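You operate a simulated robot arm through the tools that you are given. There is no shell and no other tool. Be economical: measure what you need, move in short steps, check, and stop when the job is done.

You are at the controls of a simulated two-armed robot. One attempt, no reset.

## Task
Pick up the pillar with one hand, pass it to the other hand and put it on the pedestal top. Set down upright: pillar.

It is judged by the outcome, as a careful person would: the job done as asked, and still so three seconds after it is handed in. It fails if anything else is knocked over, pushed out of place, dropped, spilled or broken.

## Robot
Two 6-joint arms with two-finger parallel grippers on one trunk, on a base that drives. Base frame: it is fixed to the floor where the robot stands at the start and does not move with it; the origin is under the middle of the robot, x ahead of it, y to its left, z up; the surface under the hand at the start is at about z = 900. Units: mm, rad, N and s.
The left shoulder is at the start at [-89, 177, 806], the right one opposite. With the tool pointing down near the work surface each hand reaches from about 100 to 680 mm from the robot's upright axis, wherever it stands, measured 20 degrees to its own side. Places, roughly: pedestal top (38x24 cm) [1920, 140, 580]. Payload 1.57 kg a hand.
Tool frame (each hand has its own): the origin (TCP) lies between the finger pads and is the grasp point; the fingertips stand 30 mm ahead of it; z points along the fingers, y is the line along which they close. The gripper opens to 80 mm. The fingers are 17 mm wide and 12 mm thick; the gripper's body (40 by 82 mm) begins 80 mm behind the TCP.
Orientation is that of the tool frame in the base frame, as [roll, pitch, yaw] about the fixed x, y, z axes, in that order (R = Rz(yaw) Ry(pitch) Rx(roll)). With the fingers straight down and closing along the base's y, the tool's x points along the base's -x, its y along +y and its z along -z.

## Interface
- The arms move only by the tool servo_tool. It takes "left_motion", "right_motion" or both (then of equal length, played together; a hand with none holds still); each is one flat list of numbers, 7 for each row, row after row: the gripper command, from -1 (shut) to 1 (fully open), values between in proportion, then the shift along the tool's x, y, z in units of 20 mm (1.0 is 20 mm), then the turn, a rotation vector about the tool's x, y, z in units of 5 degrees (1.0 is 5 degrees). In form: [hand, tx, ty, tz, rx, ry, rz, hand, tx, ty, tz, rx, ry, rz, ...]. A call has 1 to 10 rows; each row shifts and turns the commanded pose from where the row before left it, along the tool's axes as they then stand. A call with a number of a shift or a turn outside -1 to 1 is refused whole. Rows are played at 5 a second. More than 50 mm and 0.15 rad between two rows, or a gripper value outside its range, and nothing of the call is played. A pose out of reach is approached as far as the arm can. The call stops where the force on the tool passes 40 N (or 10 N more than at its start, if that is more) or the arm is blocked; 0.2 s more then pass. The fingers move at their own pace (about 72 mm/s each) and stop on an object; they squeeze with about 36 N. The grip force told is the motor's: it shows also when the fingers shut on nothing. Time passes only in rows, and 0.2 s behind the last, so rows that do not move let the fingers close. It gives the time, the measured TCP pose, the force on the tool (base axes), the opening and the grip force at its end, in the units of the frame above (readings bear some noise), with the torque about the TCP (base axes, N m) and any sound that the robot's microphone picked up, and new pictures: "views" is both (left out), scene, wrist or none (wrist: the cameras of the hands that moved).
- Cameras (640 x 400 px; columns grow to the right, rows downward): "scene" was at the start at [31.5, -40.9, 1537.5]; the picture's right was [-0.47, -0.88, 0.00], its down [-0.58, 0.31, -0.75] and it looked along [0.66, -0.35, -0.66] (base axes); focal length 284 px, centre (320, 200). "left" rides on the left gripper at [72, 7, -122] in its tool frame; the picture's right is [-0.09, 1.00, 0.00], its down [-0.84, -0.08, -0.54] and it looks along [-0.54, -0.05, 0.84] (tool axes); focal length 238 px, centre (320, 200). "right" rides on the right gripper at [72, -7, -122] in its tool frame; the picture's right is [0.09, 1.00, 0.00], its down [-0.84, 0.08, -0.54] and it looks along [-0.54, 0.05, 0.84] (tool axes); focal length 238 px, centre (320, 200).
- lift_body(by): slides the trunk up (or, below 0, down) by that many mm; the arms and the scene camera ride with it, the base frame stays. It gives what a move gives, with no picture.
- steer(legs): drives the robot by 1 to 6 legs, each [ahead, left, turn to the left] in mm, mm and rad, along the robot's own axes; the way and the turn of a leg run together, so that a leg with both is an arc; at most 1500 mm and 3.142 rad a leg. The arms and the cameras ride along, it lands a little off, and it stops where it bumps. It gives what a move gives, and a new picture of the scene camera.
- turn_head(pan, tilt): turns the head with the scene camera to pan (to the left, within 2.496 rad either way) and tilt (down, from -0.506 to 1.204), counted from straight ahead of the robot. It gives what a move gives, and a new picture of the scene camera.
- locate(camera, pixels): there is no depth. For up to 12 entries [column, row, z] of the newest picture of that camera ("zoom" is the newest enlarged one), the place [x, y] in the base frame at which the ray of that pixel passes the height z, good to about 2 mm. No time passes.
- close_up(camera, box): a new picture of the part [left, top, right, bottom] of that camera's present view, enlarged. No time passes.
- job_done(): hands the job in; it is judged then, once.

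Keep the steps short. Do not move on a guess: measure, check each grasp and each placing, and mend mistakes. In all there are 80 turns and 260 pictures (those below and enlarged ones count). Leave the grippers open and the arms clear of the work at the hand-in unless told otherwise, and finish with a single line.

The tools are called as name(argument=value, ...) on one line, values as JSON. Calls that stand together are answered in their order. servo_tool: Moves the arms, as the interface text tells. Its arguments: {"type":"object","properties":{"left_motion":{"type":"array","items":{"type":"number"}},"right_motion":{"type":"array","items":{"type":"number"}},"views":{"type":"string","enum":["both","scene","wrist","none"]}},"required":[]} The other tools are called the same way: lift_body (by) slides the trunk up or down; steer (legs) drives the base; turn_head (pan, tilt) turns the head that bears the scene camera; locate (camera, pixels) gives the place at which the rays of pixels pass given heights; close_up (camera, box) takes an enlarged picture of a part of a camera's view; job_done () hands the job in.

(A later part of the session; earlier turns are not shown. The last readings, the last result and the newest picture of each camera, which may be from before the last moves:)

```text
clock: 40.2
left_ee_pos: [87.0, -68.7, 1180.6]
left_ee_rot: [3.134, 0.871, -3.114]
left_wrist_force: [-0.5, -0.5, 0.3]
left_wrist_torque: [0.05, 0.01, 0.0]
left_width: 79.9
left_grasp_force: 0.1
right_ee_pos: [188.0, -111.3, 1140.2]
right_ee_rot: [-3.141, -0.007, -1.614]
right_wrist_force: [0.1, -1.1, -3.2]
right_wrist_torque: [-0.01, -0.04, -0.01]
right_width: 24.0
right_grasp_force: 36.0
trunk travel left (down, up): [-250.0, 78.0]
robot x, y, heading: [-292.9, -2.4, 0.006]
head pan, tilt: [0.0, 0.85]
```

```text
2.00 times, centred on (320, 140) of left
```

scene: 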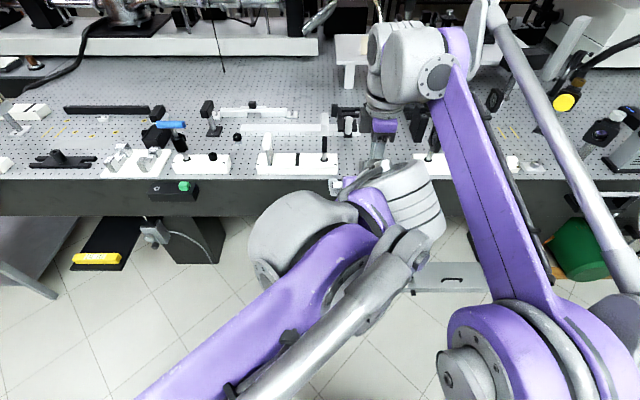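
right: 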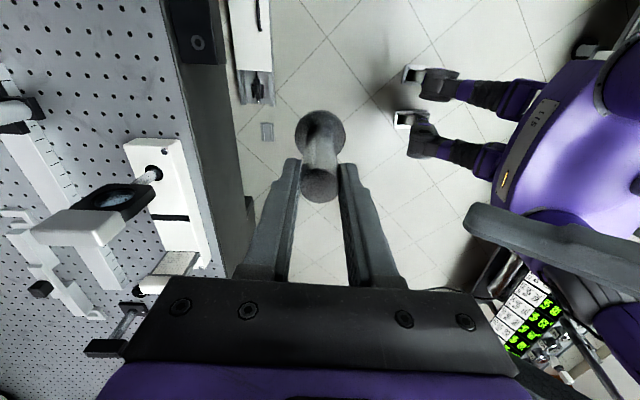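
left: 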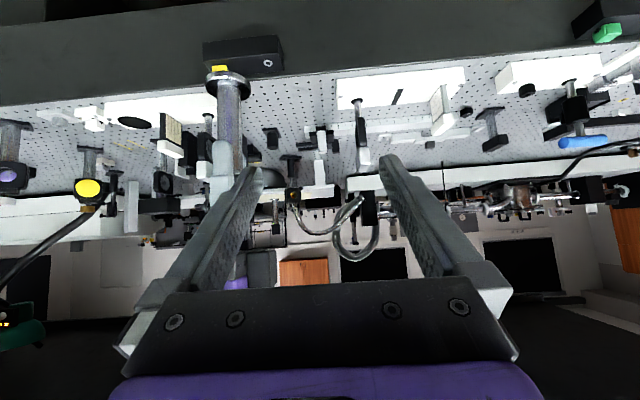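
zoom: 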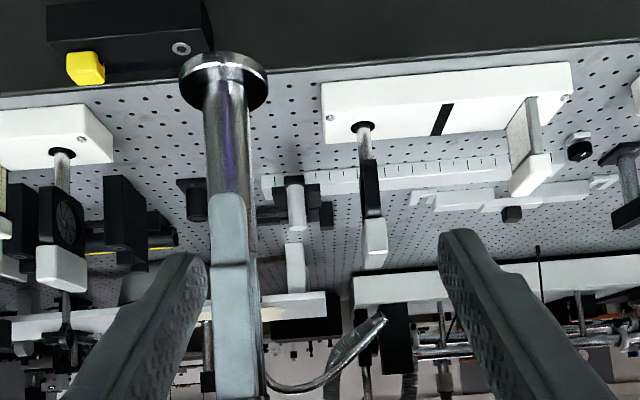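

The arms are touching: the left was pushed 21 mm and the right stopped short. The left wrist is bulging into the right arm's link. I'm backing the right hand off at once and shifting the left away; the hand-over will be further to the left.

servo_tool(right_motion=[-1, 0.5, 0, 0, 0, 0, 0, -1, 0.5, 0, 0, 0, 0, 0, -1, 0.5, 0, 0, 0, 0, 0, -1, 0.5, 0, 0, 0, 0, 0, -1, 0, 0, 0, 0, 0, 0, -1, 0, 0, 0, 0, 0, 0], left_motion=[1, 0, 0.5, 0, 0, 0, 0, 1, 0, 1, 0, 0, 0, 0, 1, 0, 1, 0, 0, 0, 0, 1, 0, 1, 0, 0, 0, 0, 1, 0, 1, 0, 0, 0, 0, 1, 0, 1, 0, 0, 0, 0], views="both")

```text
clock: 41.6
left_ee_pos: [84.3, 21.7, 1182.4]
left_ee_rot: [3.141, 0.873, -3.139]
left_wrist_force: [-0.1, 0.8, 1.1]
left_wrist_torque: [0.01, 0.01, -0.02]
left_width: 80.2
left_grasp_force: 0.1
right_ee_pos: [186.2, -131.5, 1141.4]
right_ee_rot: [-3.142, 0.001, -1.571]
right_wrist_force: [0.9, -0.4, -2.4]
right_wrist_torque: [-0.02, -0.03, 0.04]
right_width: 24.2
right_grasp_force: 36.2
trunk travel left (down, up): [-250.0, 78.0]
robot x, y, heading: [-291.4, -1.0, -0.001]
head pan, tilt: [0.0, 0.85]
```

scene: 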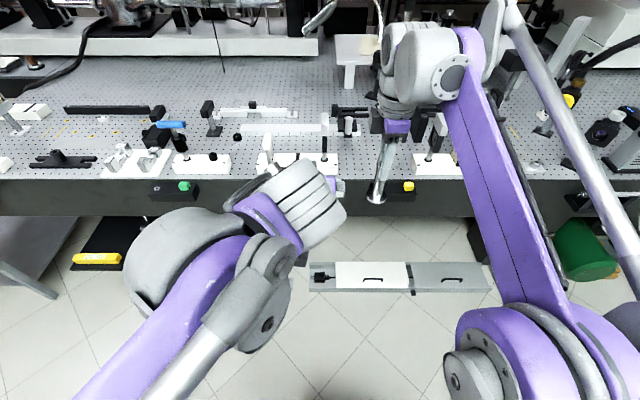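
right: 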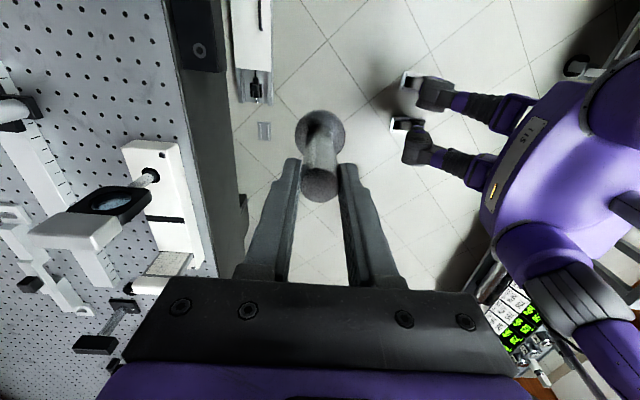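
left: 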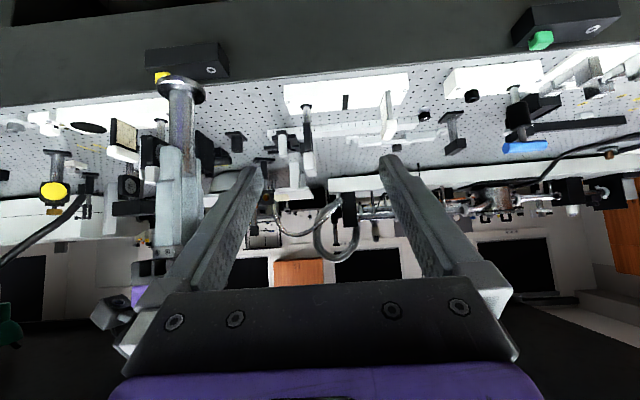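

Both are back on their commanded poses. I'll yaw the left hand 35° so it points forward-right with its wrist away from the right arm, and turn the right hand by the same amount to keep the fingers crossed at 90°.

servo_tool(right_motion=[-1, 0, 0, 0, 0, 0, 1, -1, 0, 0, 0, 0, 0, 1, -1, 0, 0, 0, 0, 0, 1, -1, 0, 0, 0, 0, 0, 1, -1, 0, 0, 0, 0, 0, 1, -1, 0, 0, 0, 0, 0, 1, -1, 0, 0, 0, 0, 0, 1], left_motion=[1, 0, 0, 0, 0.766, 0, 0.643, 1, 0, 0, 0, 0.766, 0, 0.643, 1, 0, 0, 0, 0.766, 0, 0.643, 1, 0, 0, 0, 0.766, 0, 0.643, 1, 0, 0, 0, 0.766, 0, 0.643, 1, 0, 0, 0, 0.766, 0, 0.643, 1, 0, 0, 0, 0.766, 0, 0.643], views="scene")

```text
clock: 43.2
left_ee_pos: [86.1, 19.8, 1182.1]
left_ee_rot: [-3.141, 0.872, 2.534]
left_wrist_force: [-1.2, -0.4, -0.5]
left_wrist_torque: [-0.02, -0.01, 0.0]
left_width: 80.0
left_grasp_force: 0.1
right_ee_pos: [186.0, -128.2, 1141.1]
right_ee_rot: [3.14, -0.001, -2.18]
right_wrist_force: [0.5, -0.7, -3.4]
right_wrist_torque: [-0.04, 0.01, -0.04]
right_width: 23.9
right_grasp_force: 35.7
trunk travel left (down, up): [-250.0, 78.0]
robot x, y, heading: [-293.8, -2.0, 0.0]
head pan, tilt: [0.0, 0.85]
```

scene: 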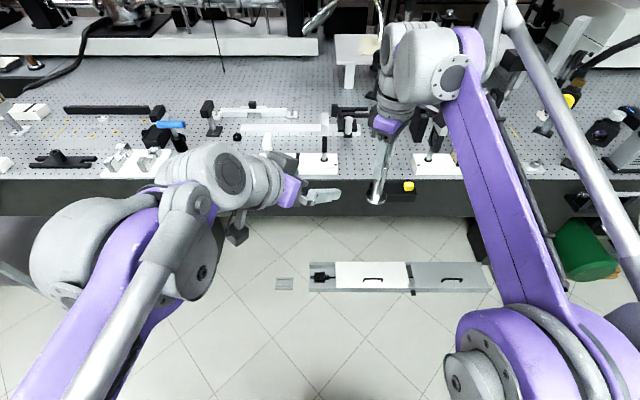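

Plenty of clearance now. I'm bringing the pillar to about (189,-43).

servo_tool(right_motion=[-1, -0.595, 0.386, 0, 0, 0, 0, -1, -0.595, 0.386, 0, 0, 0, 0, -1, -0.595, 0.386, 0, 0, 0, 0, -1, -0.595, 0.386, 0, 0, 0, 0, -1, -0.595, 0.386, 0, 0, 0, 0, -1, -0.595, 0.386, 0, 0, 0, 0, -1, 0, 0, 0, 0, 0, 0], left_motion=[1, 0, 0, 0, 0, 0, 0, 1, 0, 0, 0, 0, 0, 0, 1, 0, 0, 0, 0, 0, 0, 1, 0, 0, 0, 0, 0, 0, 1, 0, 0, 0, 0, 0, 0, 1, 0, 0, 0, 0, 0, 0, 1, 0, 0, 0, 0, 0, 0], views="both")

close_up(camera="left", box=[160, 0, 480, 200])

```text
clock: 44.8
left_ee_pos: [85.7, 19.9, 1182.0]
left_ee_rot: [-3.14, 0.874, 2.536]
left_wrist_force: [0.0, -0.2, 0.5]
left_wrist_torque: [0.04, -0.01, 0.01]
left_width: 79.8
left_grasp_force: 0.0
right_ee_pos: [187.4, -44.4, 1141.3]
right_ee_rot: [3.14, 0.002, -2.18]
right_wrist_force: [-0.4, 0.1, -2.7]
right_wrist_torque: [0.0, 0.04, -0.01]
right_width: 23.8
right_grasp_force: 35.8
trunk travel left (down, up): [-250.0, 78.0]
robot x, y, heading: [-294.6, 1.8, 0.003]
head pan, tilt: [0.0, 0.85]
```

scene: 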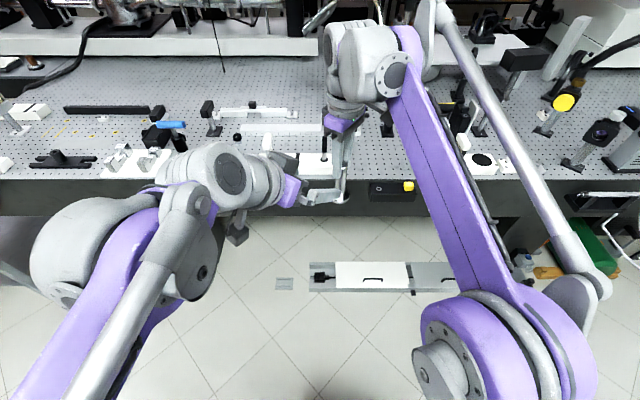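
right: 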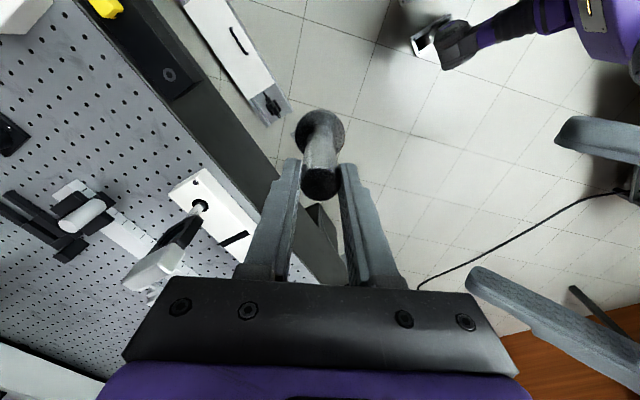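
left: 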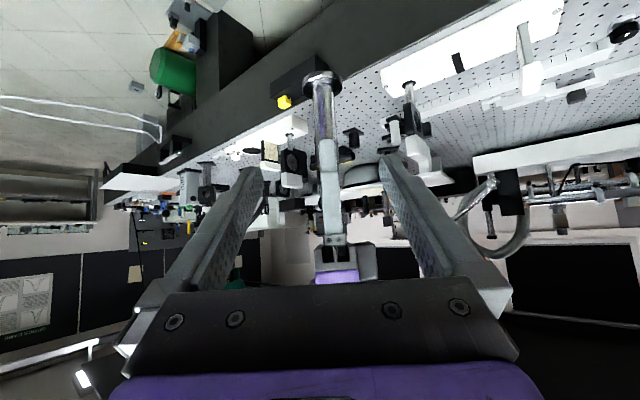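

```text
2.00 times, centred on (320, 100) of left
```

zoom: 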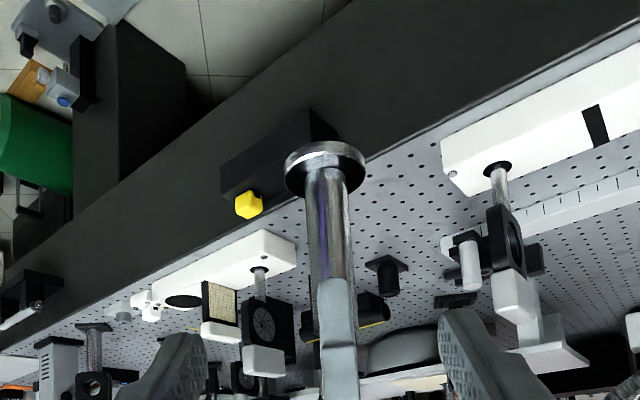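

The pillar is centred between the left fingers. I'm trimming the offset and going in along the tool axis, most of the way first.

servo_tool(left_motion=[1, -0.63, 0.26, 0, 0, 0, 0, 1, 0, 0, 1, 0, 0, 0, 1, 0, 0, 1, 0, 0, 0, 1, 0, 0, 1, 0, 0, 0, 1, 0, 0, 1, 0, 0, 0, 1, 0, 0, 0.9, 0, 0, 0], views="both")

close_up(camera="left", box=[200, 20, 440, 270])

close_up(camera="scene", box=[250, 100, 410, 220])

```text
clock: 46.2
left_ee_pos: [155.8, -24.1, 1129.0]
left_ee_rot: [-3.141, 0.872, 2.533]
left_wrist_force: [0.1, -0.4, -0.6]
left_wrist_torque: [-0.02, -0.02, -0.01]
left_width: 79.9
left_grasp_force: 0.0
right_ee_pos: [189.4, -43.8, 1142.0]
right_ee_rot: [3.14, 0.001, -2.181]
right_wrist_force: [0.0, 0.4, -2.8]
right_wrist_torque: [0.01, 0.07, -0.02]
right_width: 24.0
right_grasp_force: 36.1
trunk travel left (down, up): [-250.0, 78.0]
robot x, y, heading: [-290.6, -0.4, 0.006]
head pan, tilt: [0.0, 0.85]
```

scene: 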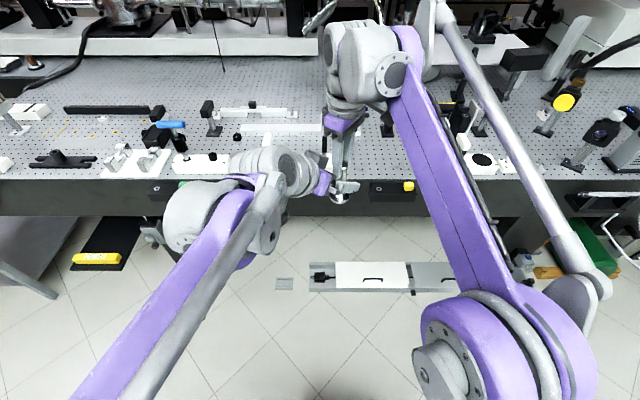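
left: 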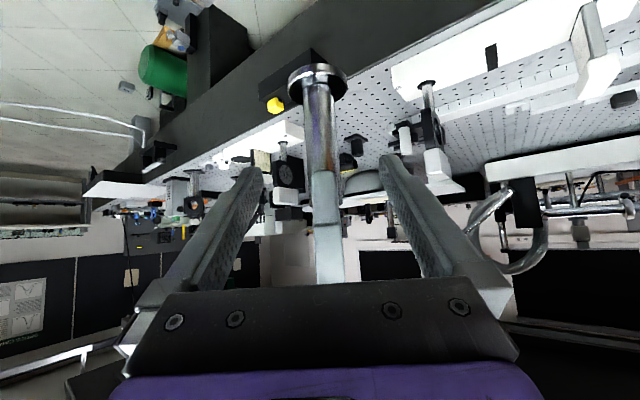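

```text
1.60 times, centred on (320, 145) of left
```

zoom: 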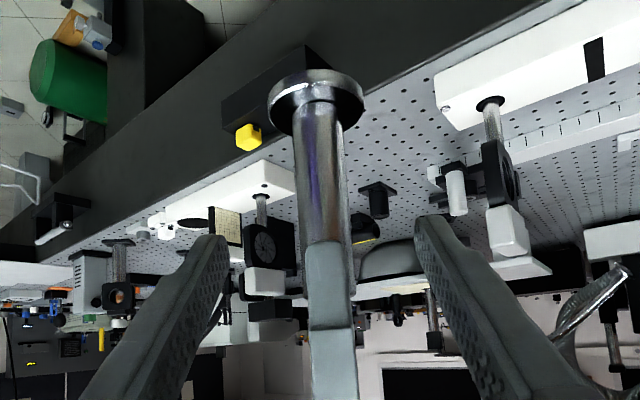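

```text
3.33 times, centred on (330, 160) of scene
```

zoom: 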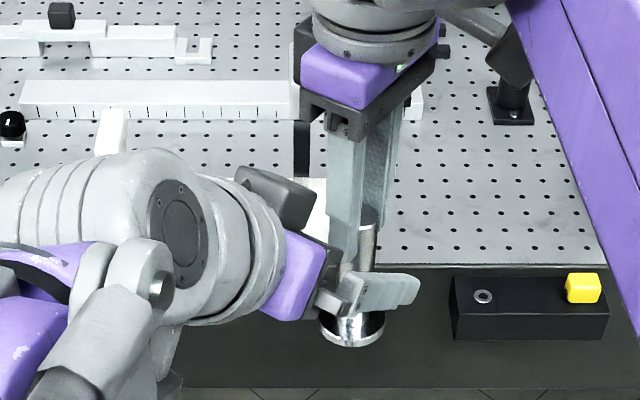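

It's aligned, with about 49 mm to go. I'll finish the approach and look before closing.

servo_tool(left_motion=[1, 0, 0, 0.8, 0, 0, 0, 1, 0, 0, 0.8, 0, 0, 0, 1, 0, 0, 0.8, 0, 0, 0, 1, 0, 0, 0, 0, 0, 0], views="both")

close_up(camera="left", box=[200, 20, 440, 270])

close_up(camera="scene", box=[270, 120, 400, 220])

```text
clock: 47.2
left_ee_pos: [187.9, -44.9, 1100.7]
left_ee_rot: [3.142, 0.872, 2.535]
left_wrist_force: [0.0, 0.4, -0.3]
left_wrist_torque: [-0.02, -0.02, 0.01]
left_width: 79.9
left_grasp_force: 0.1
right_ee_pos: [186.8, -44.9, 1141.6]
right_ee_rot: [-3.14, 0.0, -2.18]
right_wrist_force: [-0.5, 0.1, -3.0]
right_wrist_torque: [0.01, -0.02, 0.03]
right_width: 23.8
right_grasp_force: 36.2
trunk travel left (down, up): [-250.0, 78.0]
robot x, y, heading: [-294.3, 1.9, -0.001]
head pan, tilt: [0.0, 0.85]
```

scene: 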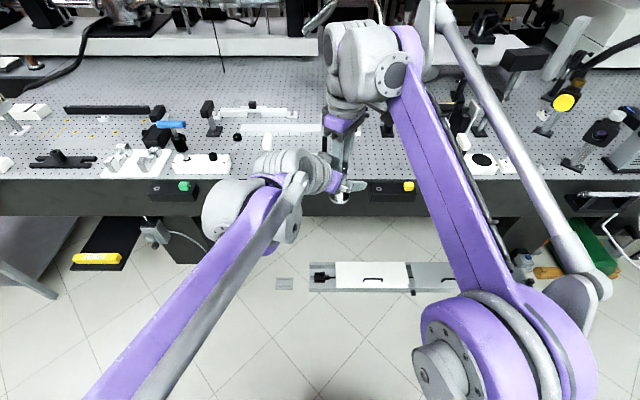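
left: 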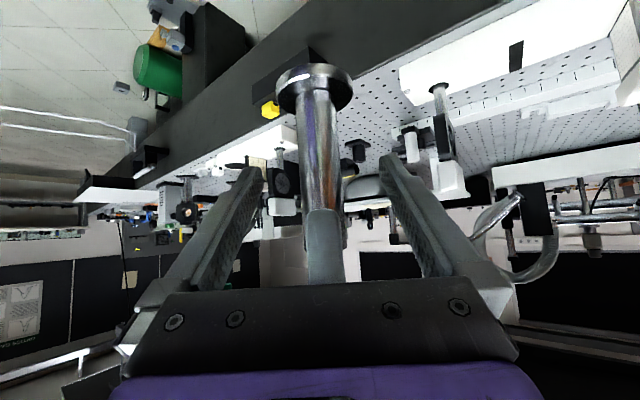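

```text
1.60 times, centred on (320, 145) of left
```

zoom: 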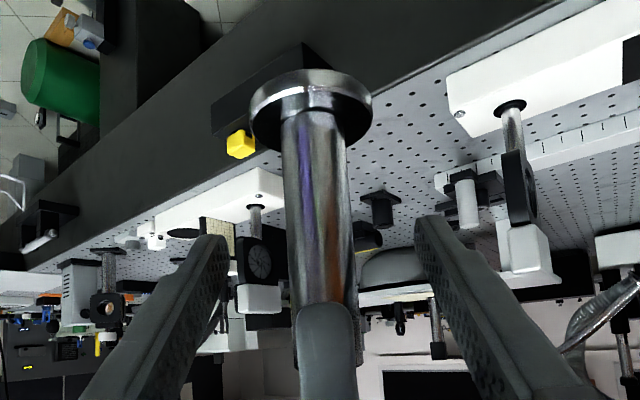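

```text
4.00 times, centred on (335, 170) of scene
```

zoom: 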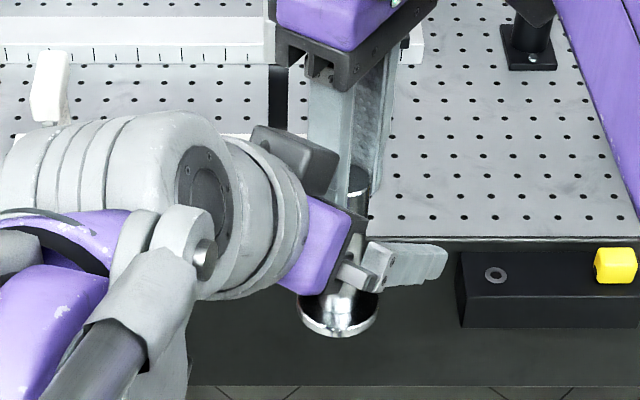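

The left TCP is at (188,-45,1100), on the pillar axis and 40 mm above its bottom. I'm closing the left hand.

servo_tool(left_motion=[-1, 0, 0, 0, 0, 0, 0, -1, 0, 0, 0, 0, 0, 0, -1, 0, 0, 0, 0, 0, 0, -1, 0, 0, 0, 0, 0, 0], right_motion=[-1, 0, 0, 0, 0, 0, 0, -1, 0, 0, 0, 0, 0, 0, -1, 0, 0, 0, 0, 0, 0, -1, 0, 0, 0, 0, 0, 0], views="wrist")

close_up(camera="left", box=[200, 20, 440, 270])

```text
clock: 48.2
left_ee_pos: [187.2, -45.8, 1099.7]
left_ee_rot: [-3.14, 0.873, 2.533]
left_wrist_force: [4.0, 5.3, -0.7]
left_wrist_torque: [-0.24, -0.28, 0.11]
left_width: 23.8
left_grasp_force: 35.9
right_ee_pos: [188.3, -45.4, 1142.3]
right_ee_rot: [-3.141, -0.003, -2.181]
right_wrist_force: [-3.1, -5.2, -1.4]
right_wrist_torque: [0.04, 0.41, -0.13]
right_width: 24.1
right_grasp_force: 36.1
trunk travel left (down, up): [-250.0, 78.0]
robot x, y, heading: [-291.6, -3.0, -0.002]
head pan, tilt: [0.0, 0.85]
```

right: 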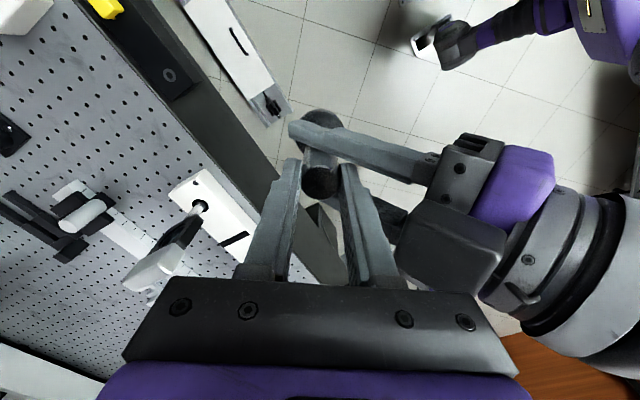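
left: 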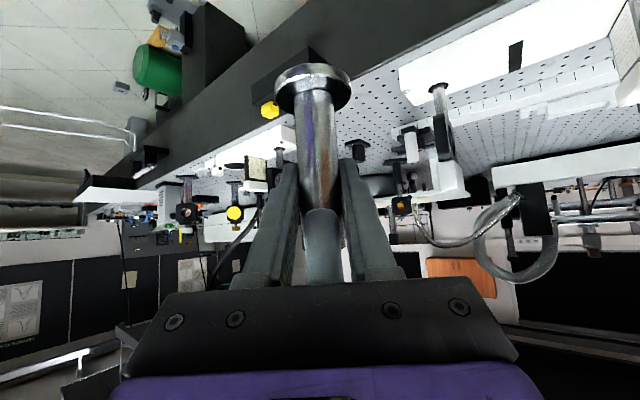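

```text
1.60 times, centred on (320, 145) of left
```

zoom: 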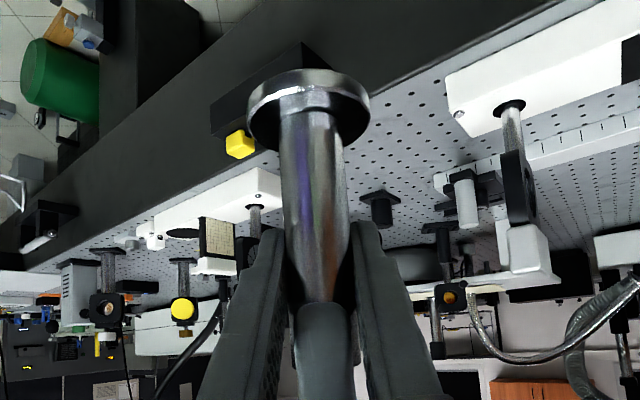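

Both hands hold at 24 mm. I'm opening the right hand only to about 44 mm, since a full opening would touch the left palm, and then lifting it straight up.

servo_tool(right_motion=[0.1, 0, 0, 0, 0, 0, 0, 0.1, 0, 0, 0, 0, 0, 0, 0.1, 0, 0, 0, 0, 0, 0], left_motion=[-1, 0, 0, 0, 0, 0, 0, -1, 0, 0, 0, 0, 0, 0, -1, 0, 0, 0, 0, 0, 0], views="wrist")

```text
clock: 49.0
left_ee_pos: [187.3, -45.5, 1100.2]
left_ee_rot: [3.142, 0.874, 2.533]
left_wrist_force: [-4.0, 0.7, -0.1]
left_wrist_torque: [-0.02, -0.32, 0.08]
left_width: 23.6
left_grasp_force: 36.4
right_ee_pos: [187.4, -44.4, 1141.2]
right_ee_rot: [3.141, 0.001, -2.179]
right_wrist_force: [4.8, -0.2, -1.0]
right_wrist_torque: [-0.01, 0.18, -0.11]
right_width: 40.8
right_grasp_force: 0.1
trunk travel left (down, up): [-250.0, 78.0]
robot x, y, heading: [-293.0, 1.7, 0.0]
head pan, tilt: [0.0, 0.85]
```

right: 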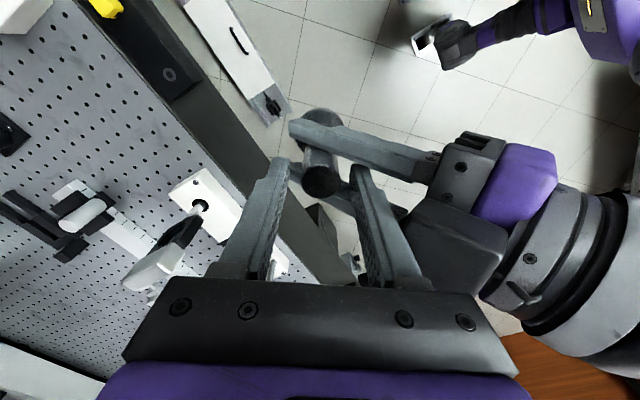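
left: 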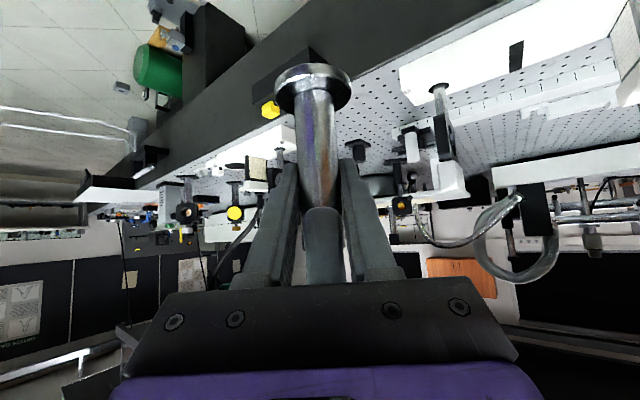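

The right finger is lightly touching something on the left hand (about 4.8 N, stuck at 40.8 mm). I'm narrowing to about 35 mm, which still clears the 24 mm shaft, then lifting.

servo_tool(right_motion=[-0.15, 0, 0, 0, 0, 0, 0, -0.15, 0, 0, 0, 0, 0, 0, -0.15, 0, 0, -0.4, 0, 0, 0, -0.15, 0, 0, -0.5, 0, 0, 0, -0.15, 0, 0, -0.6, 0, 0, 0], left_motion=[-1, 0, 0, 0, 0, 0, 0, -1, 0, 0, 0, 0, 0, 0, -1, 0, 0, 0, 0, 0, 0, -1, 0, 0, 0, 0, 0, 0, -1, 0, 0, 0, 0, 0, 0], views="wrist")

```text
clock: 50.2
left_ee_pos: [187.4, -45.2, 1099.2]
left_ee_rot: [-3.14, 0.872, 2.535]
left_wrist_force: [0.1, 0.2, -0.6]
left_wrist_torque: [-0.02, -0.03, 0.03]
left_width: 23.4
left_grasp_force: 35.8
right_ee_pos: [190.4, -44.3, 1172.4]
right_ee_rot: [-3.14, 0.0, -2.18]
right_wrist_force: [-1.2, -0.9, -0.9]
right_wrist_torque: [0.01, -0.01, 0.0]
right_width: 34.2
right_grasp_force: 0.1
trunk travel left (down, up): [-250.0, 78.0]
robot x, y, heading: [-294.5, -0.3, 0.007]
head pan, tilt: [0.0, 0.85]
```

right: 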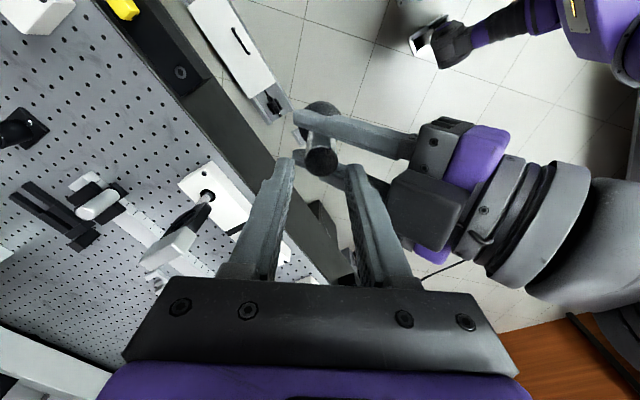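
left: 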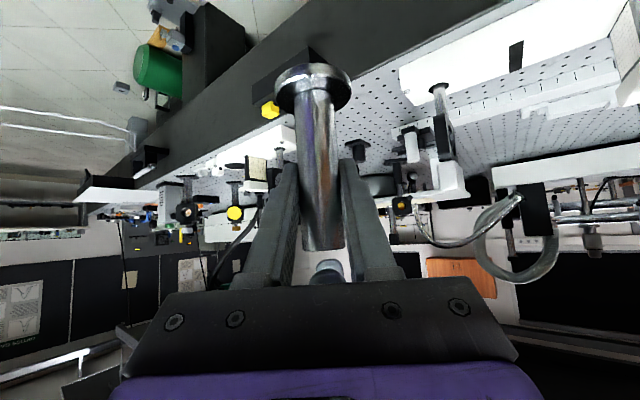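

The left hand holds the pillar steady. I'm lifting the right hand well clear and then moving it right.

servo_tool(right_motion=[-0.15, 0, 0, -1, 0, 0, 0, -0.15, 0, 0, -1, 0, 0, 0, -0.15, 0, 0, -1, 0, 0, 0, 0, 0.8, -0.55, 0, 0, 0, 0, 0, 0.8, -0.55, 0, 0, 0, 0, 0.5, 0.8, -0.55, 0, 0, 0, 0, 1, 0.8, -0.55, 0, 0, 0, 0, 1, 0.8, -0.55, 0, 0, 0, 0, 1, 0.8, -0.55, 0, 0, 0, 0, 1, 0.8, -0.55, 0, 0, 0, 0], views="both")

close_up(camera="scene", box=[250, 100, 410, 220])

```text
clock: 52.4
left_ee_pos: [186.9, -44.8, 1099.7]
left_ee_rot: [-3.139, 0.874, 2.534]
left_wrist_force: [-0.3, -0.4, -0.5]
left_wrist_torque: [-0.03, -0.03, 0.01]
left_width: 24.0
left_grasp_force: 35.5
right_ee_pos: [177.2, -183.6, 1211.3]
right_ee_rot: [-3.141, 0.0, -2.179]
right_wrist_force: [-0.2, 0.1, 0.3]
right_wrist_torque: [0.01, -0.01, -0.02]
right_width: 80.0
right_grasp_force: 0.1
right hand out of reach, approached as far as the arm can: row 2, 3
trunk travel left (down, up): [-250.0, 78.0]
robot x, y, heading: [-293.2, -1.1, 0.002]
head pan, tilt: [0.0, 0.85]
```

scene: 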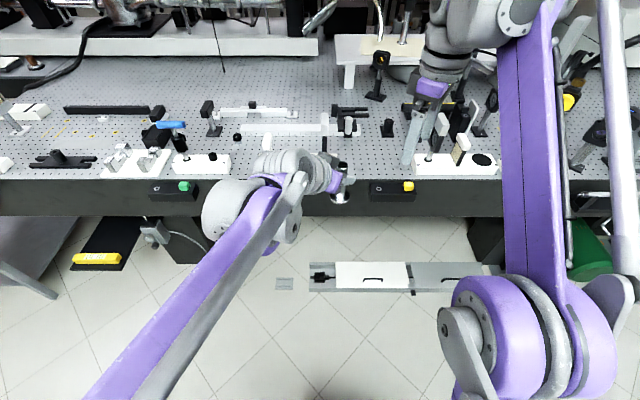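
right: 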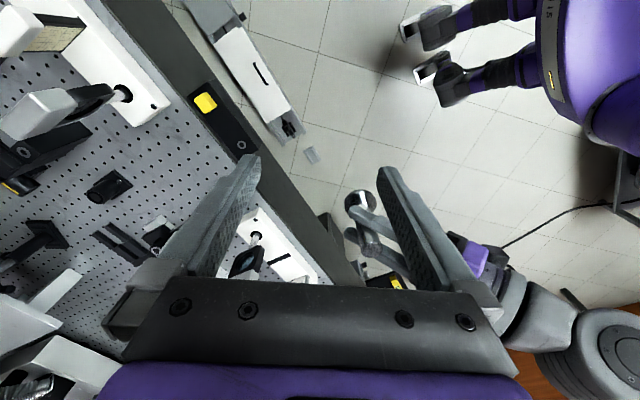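

```text
3.33 times, centred on (330, 160) of scene
```

zoom: 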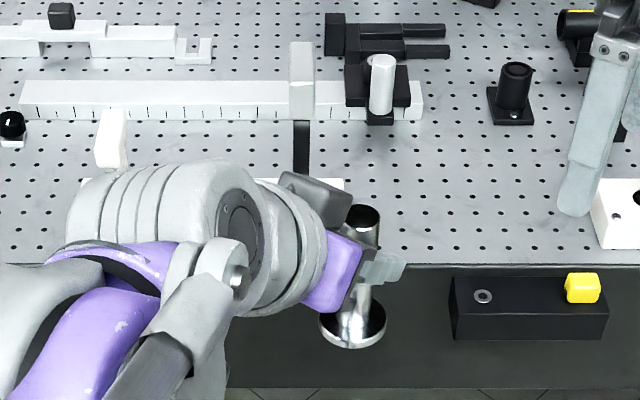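

The pass succeeded: the left hand holds the pillar upright and the right is clear. Now the drive. I'm looking right to measure the cable loop from this second viewpoint, plus the cart.

turn_head(pan=-1.2, tilt=0.6)

turn_head(pan=-2.1, tilt=0.8)

```text
clock: 53.8
left_ee_pos: [187.7, -44.9, 1099.6]
left_ee_rot: [3.14, 0.873, 2.534]
left_wrist_force: [0.1, 0.9, 0.2]
left_wrist_torque: [0.01, 0.02, -0.01]
left_width: 23.8
left_grasp_force: 36.0
right_ee_pos: [177.9, -182.8, 1210.2]
right_ee_rot: [3.14, 0.002, -2.18]
right_wrist_force: [-0.4, -0.8, 0.4]
right_wrist_torque: [0.02, -0.03, 0.02]
right_width: 79.9
right_grasp_force: 0.0
trunk travel left (down, up): [-250.0, 78.0]
robot x, y, heading: [-293.7, -2.2, 0.004]
head pan, tilt: [-1.201, 0.6]
```

scene: 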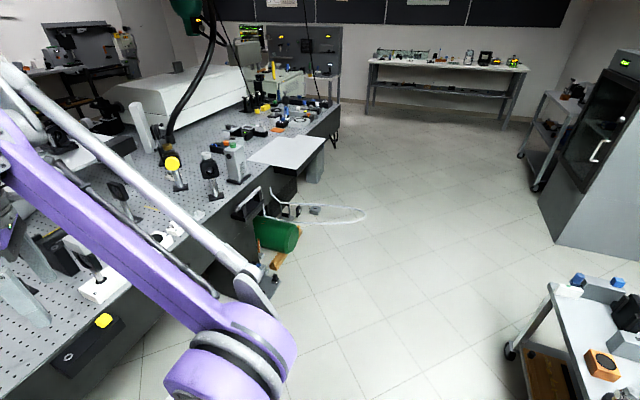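

```text
clock: 55.0
left_ee_pos: [187.3, -44.6, 1099.1]
left_ee_rot: [3.14, 0.872, 2.535]
left_wrist_force: [-0.3, 0.6, 0.3]
left_wrist_torque: [0.0, -0.01, -0.02]
left_width: 23.6
left_grasp_force: 35.5
right_ee_pos: [177.3, -182.7, 1209.3]
right_ee_rot: [-3.142, -0.002, -2.179]
right_wrist_force: [-0.6, 0.0, 0.6]
right_wrist_torque: [0.0, 0.01, -0.01]
right_width: 80.1
right_grasp_force: 0.0
trunk travel left (down, up): [-250.0, 78.0]
robot x, y, heading: [-291.7, 1.0, 0.005]
head pan, tilt: [-2.1, 0.799]
```

scene: 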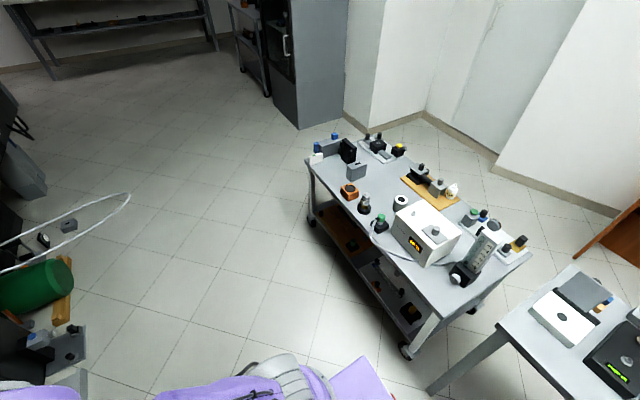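

locate(camera="scene", pixels=[[130, 197, 0], [130, 197, 300], [130, 197, 600], [130, 197, 800], [405, 350, 0], [430, 392, 0], [315, 222, 0], [308, 160, 800], [75, 290, 0], [85, 385, 0], [65, 225, 0], [75, 355, 0]])

```text
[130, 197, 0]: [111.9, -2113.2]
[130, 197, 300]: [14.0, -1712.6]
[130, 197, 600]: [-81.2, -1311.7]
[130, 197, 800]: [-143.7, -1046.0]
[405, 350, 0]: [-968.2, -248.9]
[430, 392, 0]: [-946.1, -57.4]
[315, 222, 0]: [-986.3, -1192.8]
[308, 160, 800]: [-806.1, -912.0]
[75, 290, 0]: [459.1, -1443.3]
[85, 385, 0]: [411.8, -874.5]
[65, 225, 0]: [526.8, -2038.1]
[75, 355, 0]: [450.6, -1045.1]
```

The cable loop hangs at z≈690 and reaches x≈-112, y≈-1195. The cart fronts are at x≈-970. I'll back to x≈-560, mid-aisle, and strafe right in stages.

steer(legs=[[-265, 0, 0], [0, -800, 0]])

```text
clock: 64.0
left_ee_pos: [-80.1, -861.4, 1098.9]
left_ee_rot: [3.141, 0.872, 2.527]
left_wrist_force: [0.3, -0.2, -0.2]
left_wrist_torque: [0.03, -0.04, -0.02]
left_width: 23.6
left_grasp_force: 35.8
right_ee_pos: [-90.5, -997.1, 1209.7]
right_ee_rot: [3.141, 0.0, -2.189]
right_wrist_force: [-0.5, -0.2, 0.1]
right_wrist_torque: [-0.01, -0.01, -0.02]
right_width: 79.9
right_grasp_force: 0.1
trunk travel left (down, up): [-250.0, 78.0]
robot x, y, heading: [-559.0, -809.9, -0.009]
head pan, tilt: [-2.1, 0.799]
```

scene: 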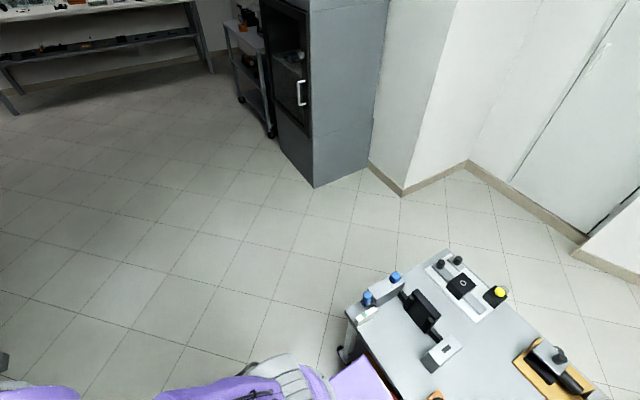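

No bump, and the way right is open. I'm continuing right to y≈-2900, with the head turned to look ahead-left so I can see the bench end.

turn_head(pan=-1.0, tilt=0.5)

steer(legs=[[0, -1100, 0.009], [0, -1050, 0]])

turn_head(pan=0.2, tilt=0.5)

```text
clock: 65.3
left_ee_pos: [-79.9, -860.2, 1098.9]
left_ee_rot: [-3.14, 0.872, 2.524]
left_wrist_force: [-0.6, -0.6, -0.5]
left_wrist_torque: [0.01, 0.0, -0.03]
left_width: 23.5
left_grasp_force: 36.3
right_ee_pos: [-90.9, -998.2, 1209.5]
right_ee_rot: [-3.14, 0.0, -2.188]
right_wrist_force: [-0.4, -0.3, 0.8]
right_wrist_torque: [0.02, 0.01, -0.01]
right_width: 79.7
right_grasp_force: 0.1
trunk travel left (down, up): [-250.0, 78.0]
robot x, y, heading: [-560.6, -812.0, -0.005]
head pan, tilt: [-1.0, 0.499]
```

scene: 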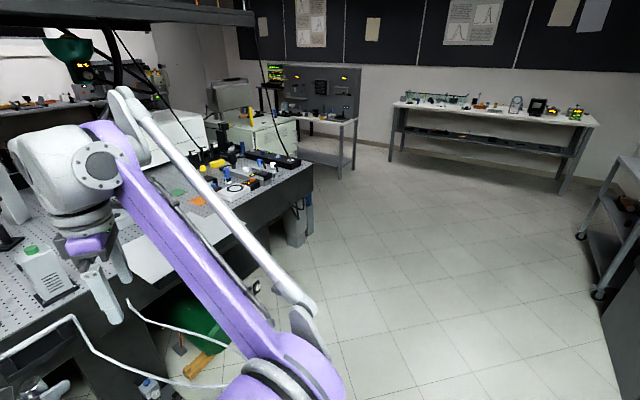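

```text
clock: 84.3
left_ee_pos: [-55.5, -2986.7, 1099.2]
left_ee_rot: [-3.14, 0.873, 2.565]
left_wrist_force: [0.0, 0.1, -0.2]
left_wrist_torque: [0.01, 0.02, 0.02]
left_width: 23.9
left_grasp_force: 35.6
right_ee_pos: [-61.4, -3125.2, 1210.4]
right_ee_rot: [-3.141, -0.001, -2.151]
right_wrist_force: [-0.1, -0.5, 0.5]
right_wrist_torque: [0.0, 0.04, 0.03]
right_width: 80.1
right_grasp_force: 0.1
trunk travel left (down, up): [-250.0, 78.0]
robot x, y, heading: [-538.5, -2958.0, 0.032]
head pan, tilt: [-1.0, 0.499]
```

scene: 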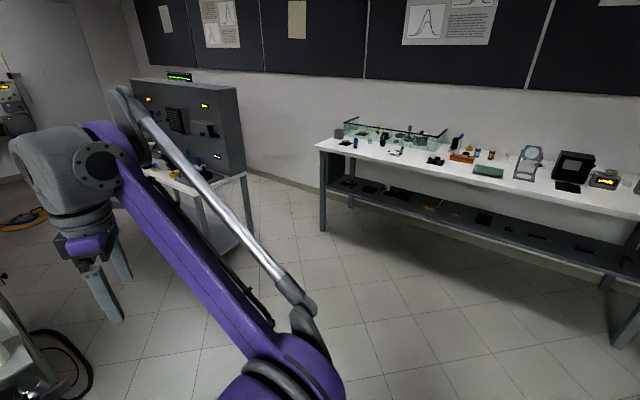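

```text
clock: 85.7
left_ee_pos: [-56.2, -2987.7, 1099.8]
left_ee_rot: [-3.141, 0.873, 2.565]
left_wrist_force: [-0.1, -0.7, 0.3]
left_wrist_torque: [0.01, 0.0, 0.0]
left_width: 23.3
left_grasp_force: 35.1
right_ee_pos: [-62.6, -3124.2, 1208.9]
right_ee_rot: [3.141, -0.001, -2.148]
right_wrist_force: [0.3, 0.3, -0.8]
right_wrist_torque: [0.02, -0.01, 0.02]
right_width: 79.8
right_grasp_force: 0.0
trunk travel left (down, up): [-250.0, 78.0]
robot x, y, heading: [-537.3, -2956.9, 0.031]
head pan, tilt: [0.201, 0.499]
```

scene: 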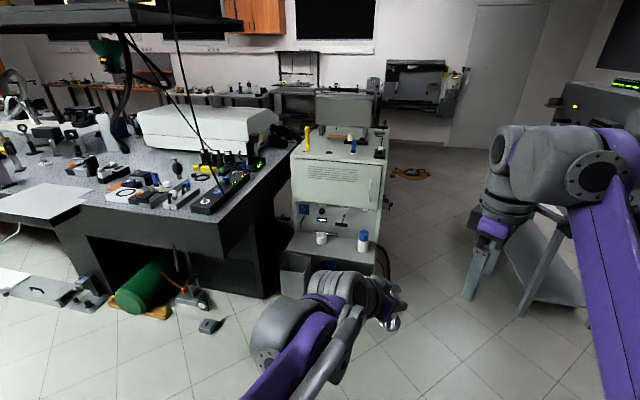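

Now I can see the aisle past the bench's right end: a cream cabinet on the left and a table on the right. I'm measuring both.

locate(camera="scene", pixels=[[220, 248, 900], [295, 150, 900], [305, 297, 0], [385, 268, 0], [385, 150, 900], [465, 295, 0], [515, 310, 0], [555, 210, 700], [400, 175, 0], [345, 125, 900], [540, 200, 0]])

close_up(camera="scene", box=[200, 60, 560, 300])

```text
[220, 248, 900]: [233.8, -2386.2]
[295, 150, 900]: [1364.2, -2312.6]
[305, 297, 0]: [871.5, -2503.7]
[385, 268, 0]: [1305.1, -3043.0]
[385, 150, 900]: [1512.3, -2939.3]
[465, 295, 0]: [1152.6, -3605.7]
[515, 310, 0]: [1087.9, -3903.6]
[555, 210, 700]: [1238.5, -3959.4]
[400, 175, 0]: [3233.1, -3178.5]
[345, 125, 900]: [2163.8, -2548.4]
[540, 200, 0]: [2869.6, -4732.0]
```

```text
1.67 times, centred on (380, 180) of scene
```

zoom: 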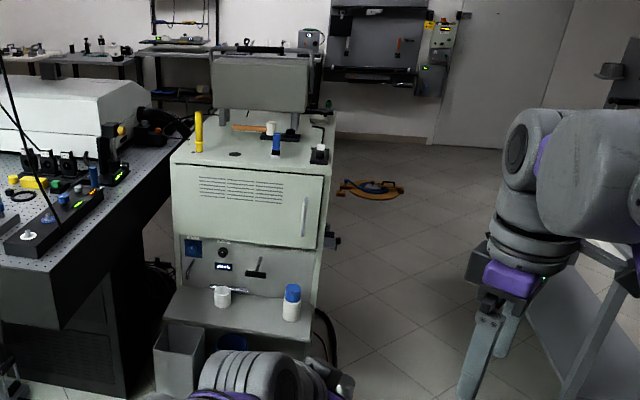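

The aisle lies between the cabinet (to y≈-3043) and the table (from y≈-3900). I'll line up at y≈-3470 and look before entering.

steer(legs=[[0, 0, -0.031], [0, -500, 0]])

turn_head(pan=0.0, tilt=0.6)

```text
clock: 91.0
left_ee_pos: [-55.8, -3501.2, 1099.3]
left_ee_rot: [-3.14, 0.872, 2.539]
left_wrist_force: [0.7, 0.5, 1.3]
left_wrist_torque: [0.03, 0.04, 0.03]
left_width: 23.5
left_grasp_force: 35.4
right_ee_pos: [-65.0, -3639.4, 1209.5]
right_ee_rot: [3.141, 0.0, -2.176]
right_wrist_force: [-0.1, 0.6, -0.2]
right_wrist_torque: [-0.01, -0.01, 0.02]
right_width: 80.0
right_grasp_force: 0.0
trunk travel left (down, up): [-250.0, 78.0]
robot x, y, heading: [-534.3, -3456.8, 0.007]
head pan, tilt: [0.201, 0.499]
```

scene: 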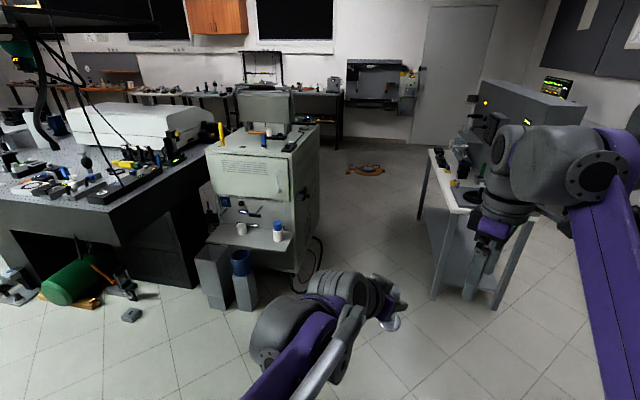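

```text
clock: 91.8
left_ee_pos: [-55.5, -3501.6, 1099.9]
left_ee_rot: [-3.141, 0.872, 2.537]
left_wrist_force: [-0.3, -0.2, 0.6]
left_wrist_torque: [0.02, 0.04, 0.0]
left_width: 23.6
left_grasp_force: 36.0
right_ee_pos: [-63.7, -3639.4, 1209.7]
right_ee_rot: [-3.14, 0.0, -2.175]
right_wrist_force: [0.4, 0.1, 1.1]
right_wrist_torque: [0.04, 0.01, -0.02]
right_width: 80.0
right_grasp_force: 0.1
trunk travel left (down, up): [-250.0, 78.0]
robot x, y, heading: [-539.3, -3455.8, 0.011]
head pan, tilt: [0.0, 0.6]
```

scene: 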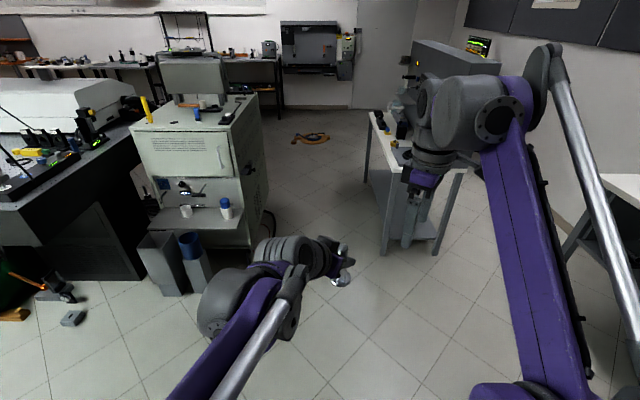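

locate(camera="scene", pixels=[[382, 254, 0], [434, 252, 0], [366, 182, 0], [370, 115, 750], [252, 248, 0], [275, 225, 0], [258, 95, 1100], [250, 245, 100], [310, 140, 0], [293, 140, 0], [330, 140, 0], [285, 105, 0]])

close_up(camera="scene", box=[140, 0, 480, 260])

```text
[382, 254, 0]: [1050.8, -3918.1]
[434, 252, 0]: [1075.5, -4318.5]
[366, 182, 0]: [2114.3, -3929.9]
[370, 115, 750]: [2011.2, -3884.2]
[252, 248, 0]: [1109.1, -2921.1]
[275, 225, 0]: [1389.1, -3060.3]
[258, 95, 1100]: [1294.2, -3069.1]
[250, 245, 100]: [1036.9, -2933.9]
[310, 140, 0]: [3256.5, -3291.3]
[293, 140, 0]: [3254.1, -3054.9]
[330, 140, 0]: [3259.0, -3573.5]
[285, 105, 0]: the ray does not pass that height
```

```text
1.54 times, centred on (310, 130) of scene
```

zoom: 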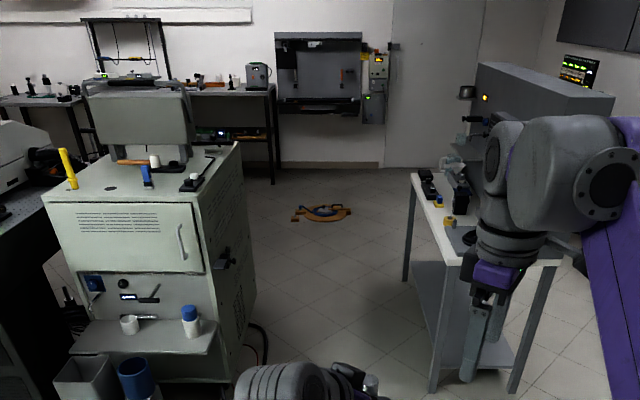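

The aisle runs from y≈-3060 to -3890, clear on the floor up to x≈3100. I'm driving along its middle, y≈-3485.

steer(legs=[[0, -30, -0.011], [1000, 0, 0]])

```text
clock: 97.6
left_ee_pos: [962.4, -3543.4, 1098.0]
left_ee_rot: [-3.141, 0.873, 2.526]
left_wrist_force: [0.4, 0.0, 0.2]
left_wrist_torque: [-0.01, -0.01, 0.0]
left_width: 23.5
left_grasp_force: 35.4
right_ee_pos: [952.0, -3681.2, 1210.2]
right_ee_rot: [3.14, 0.0, -2.189]
right_wrist_force: [0.3, -0.3, 0.4]
right_wrist_torque: [0.02, 0.03, 0.0]
right_width: 80.0
right_grasp_force: 0.1
trunk travel left (down, up): [-250.0, 78.0]
robot x, y, heading: [486.1, -3493.3, -0.011]
head pan, tilt: [0.0, 0.6]
```

scene: 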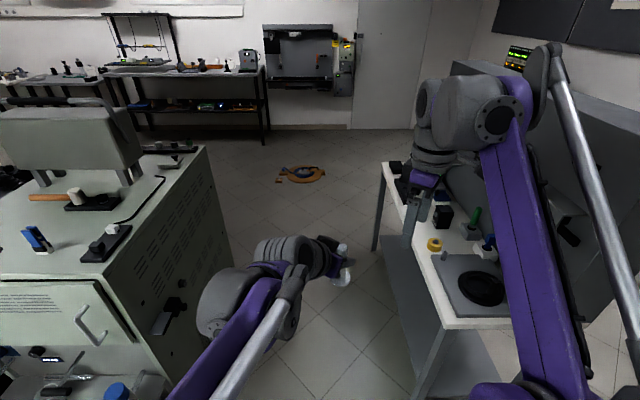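

Still centred. I'm straightening and going on in a shorter step, watching for contact.

steer(legs=[[0, 0, 0.012], [700, 0, 0]])

turn_head(pan=0.9, tilt=0.5)

```text
clock: 101.7
left_ee_pos: [1659.2, -3537.2, 1099.9]
left_ee_rot: [-3.141, 0.871, 2.534]
left_wrist_force: [0.2, 1.0, -0.6]
left_wrist_torque: [0.0, -0.02, 0.02]
left_width: 23.6
left_grasp_force: 35.7
right_ee_pos: [1649.3, -3676.7, 1209.8]
right_ee_rot: [-3.141, -0.001, -2.182]
right_wrist_force: [0.0, -0.2, -0.6]
right_wrist_torque: [0.02, -0.01, -0.01]
right_width: 79.7
right_grasp_force: 0.0
trunk travel left (down, up): [-250.0, 78.0]
robot x, y, heading: [1178.3, -3493.5, 0.003]
head pan, tilt: [0.0, 0.6]
```

scene: 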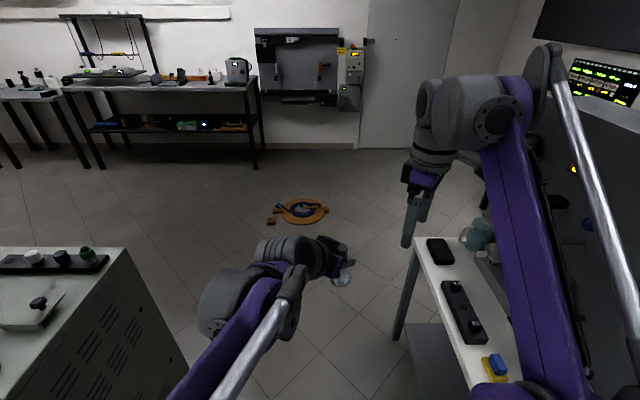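

```text
clock: 102.9
left_ee_pos: [1659.4, -3538.0, 1098.4]
left_ee_rot: [-3.141, 0.873, 2.532]
left_wrist_force: [0.0, -0.5, 0.5]
left_wrist_torque: [-0.02, -0.03, -0.01]
left_width: 23.6
left_grasp_force: 35.7
right_ee_pos: [1650.2, -3674.2, 1210.0]
right_ee_rot: [-3.141, -0.001, -2.181]
right_wrist_force: [-0.5, -0.1, 0.3]
right_wrist_torque: [-0.05, -0.02, 0.01]
right_width: 80.0
right_grasp_force: 0.0
trunk travel left (down, up): [-250.0, 78.0]
robot x, y, heading: [1181.4, -3491.1, 0.001]
head pan, tilt: [0.901, 0.499]
```

scene: 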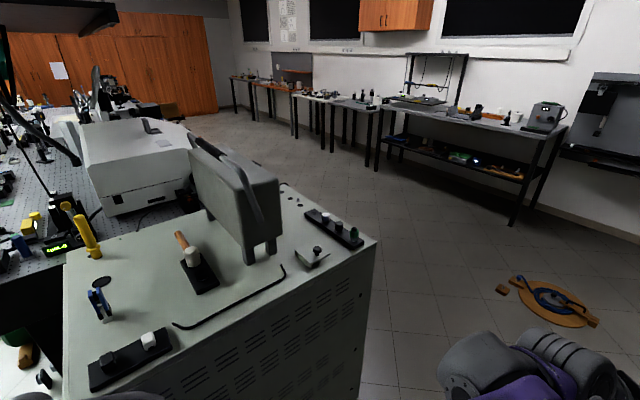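

The area behind the bench is open, with tables along the back wall. I'm measuring the cabinet's far corner, the ring on the floor and the back tables.

locate(camera="scene", pixels=[[376, 240, 950], [360, 400, 0], [500, 290, 0], [555, 325, 0], [520, 285, 0], [600, 320, 0], [510, 225, 0], [375, 170, 0], [440, 175, 0], [280, 180, 950], [333, 152, 0], [235, 112, 0]])

```text
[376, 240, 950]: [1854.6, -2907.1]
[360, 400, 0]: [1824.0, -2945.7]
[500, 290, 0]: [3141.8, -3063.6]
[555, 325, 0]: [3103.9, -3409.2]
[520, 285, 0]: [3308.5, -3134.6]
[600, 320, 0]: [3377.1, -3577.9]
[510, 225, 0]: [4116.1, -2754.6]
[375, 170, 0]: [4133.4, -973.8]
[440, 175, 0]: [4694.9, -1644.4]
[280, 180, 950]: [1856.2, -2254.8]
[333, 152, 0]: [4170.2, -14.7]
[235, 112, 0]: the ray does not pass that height
```

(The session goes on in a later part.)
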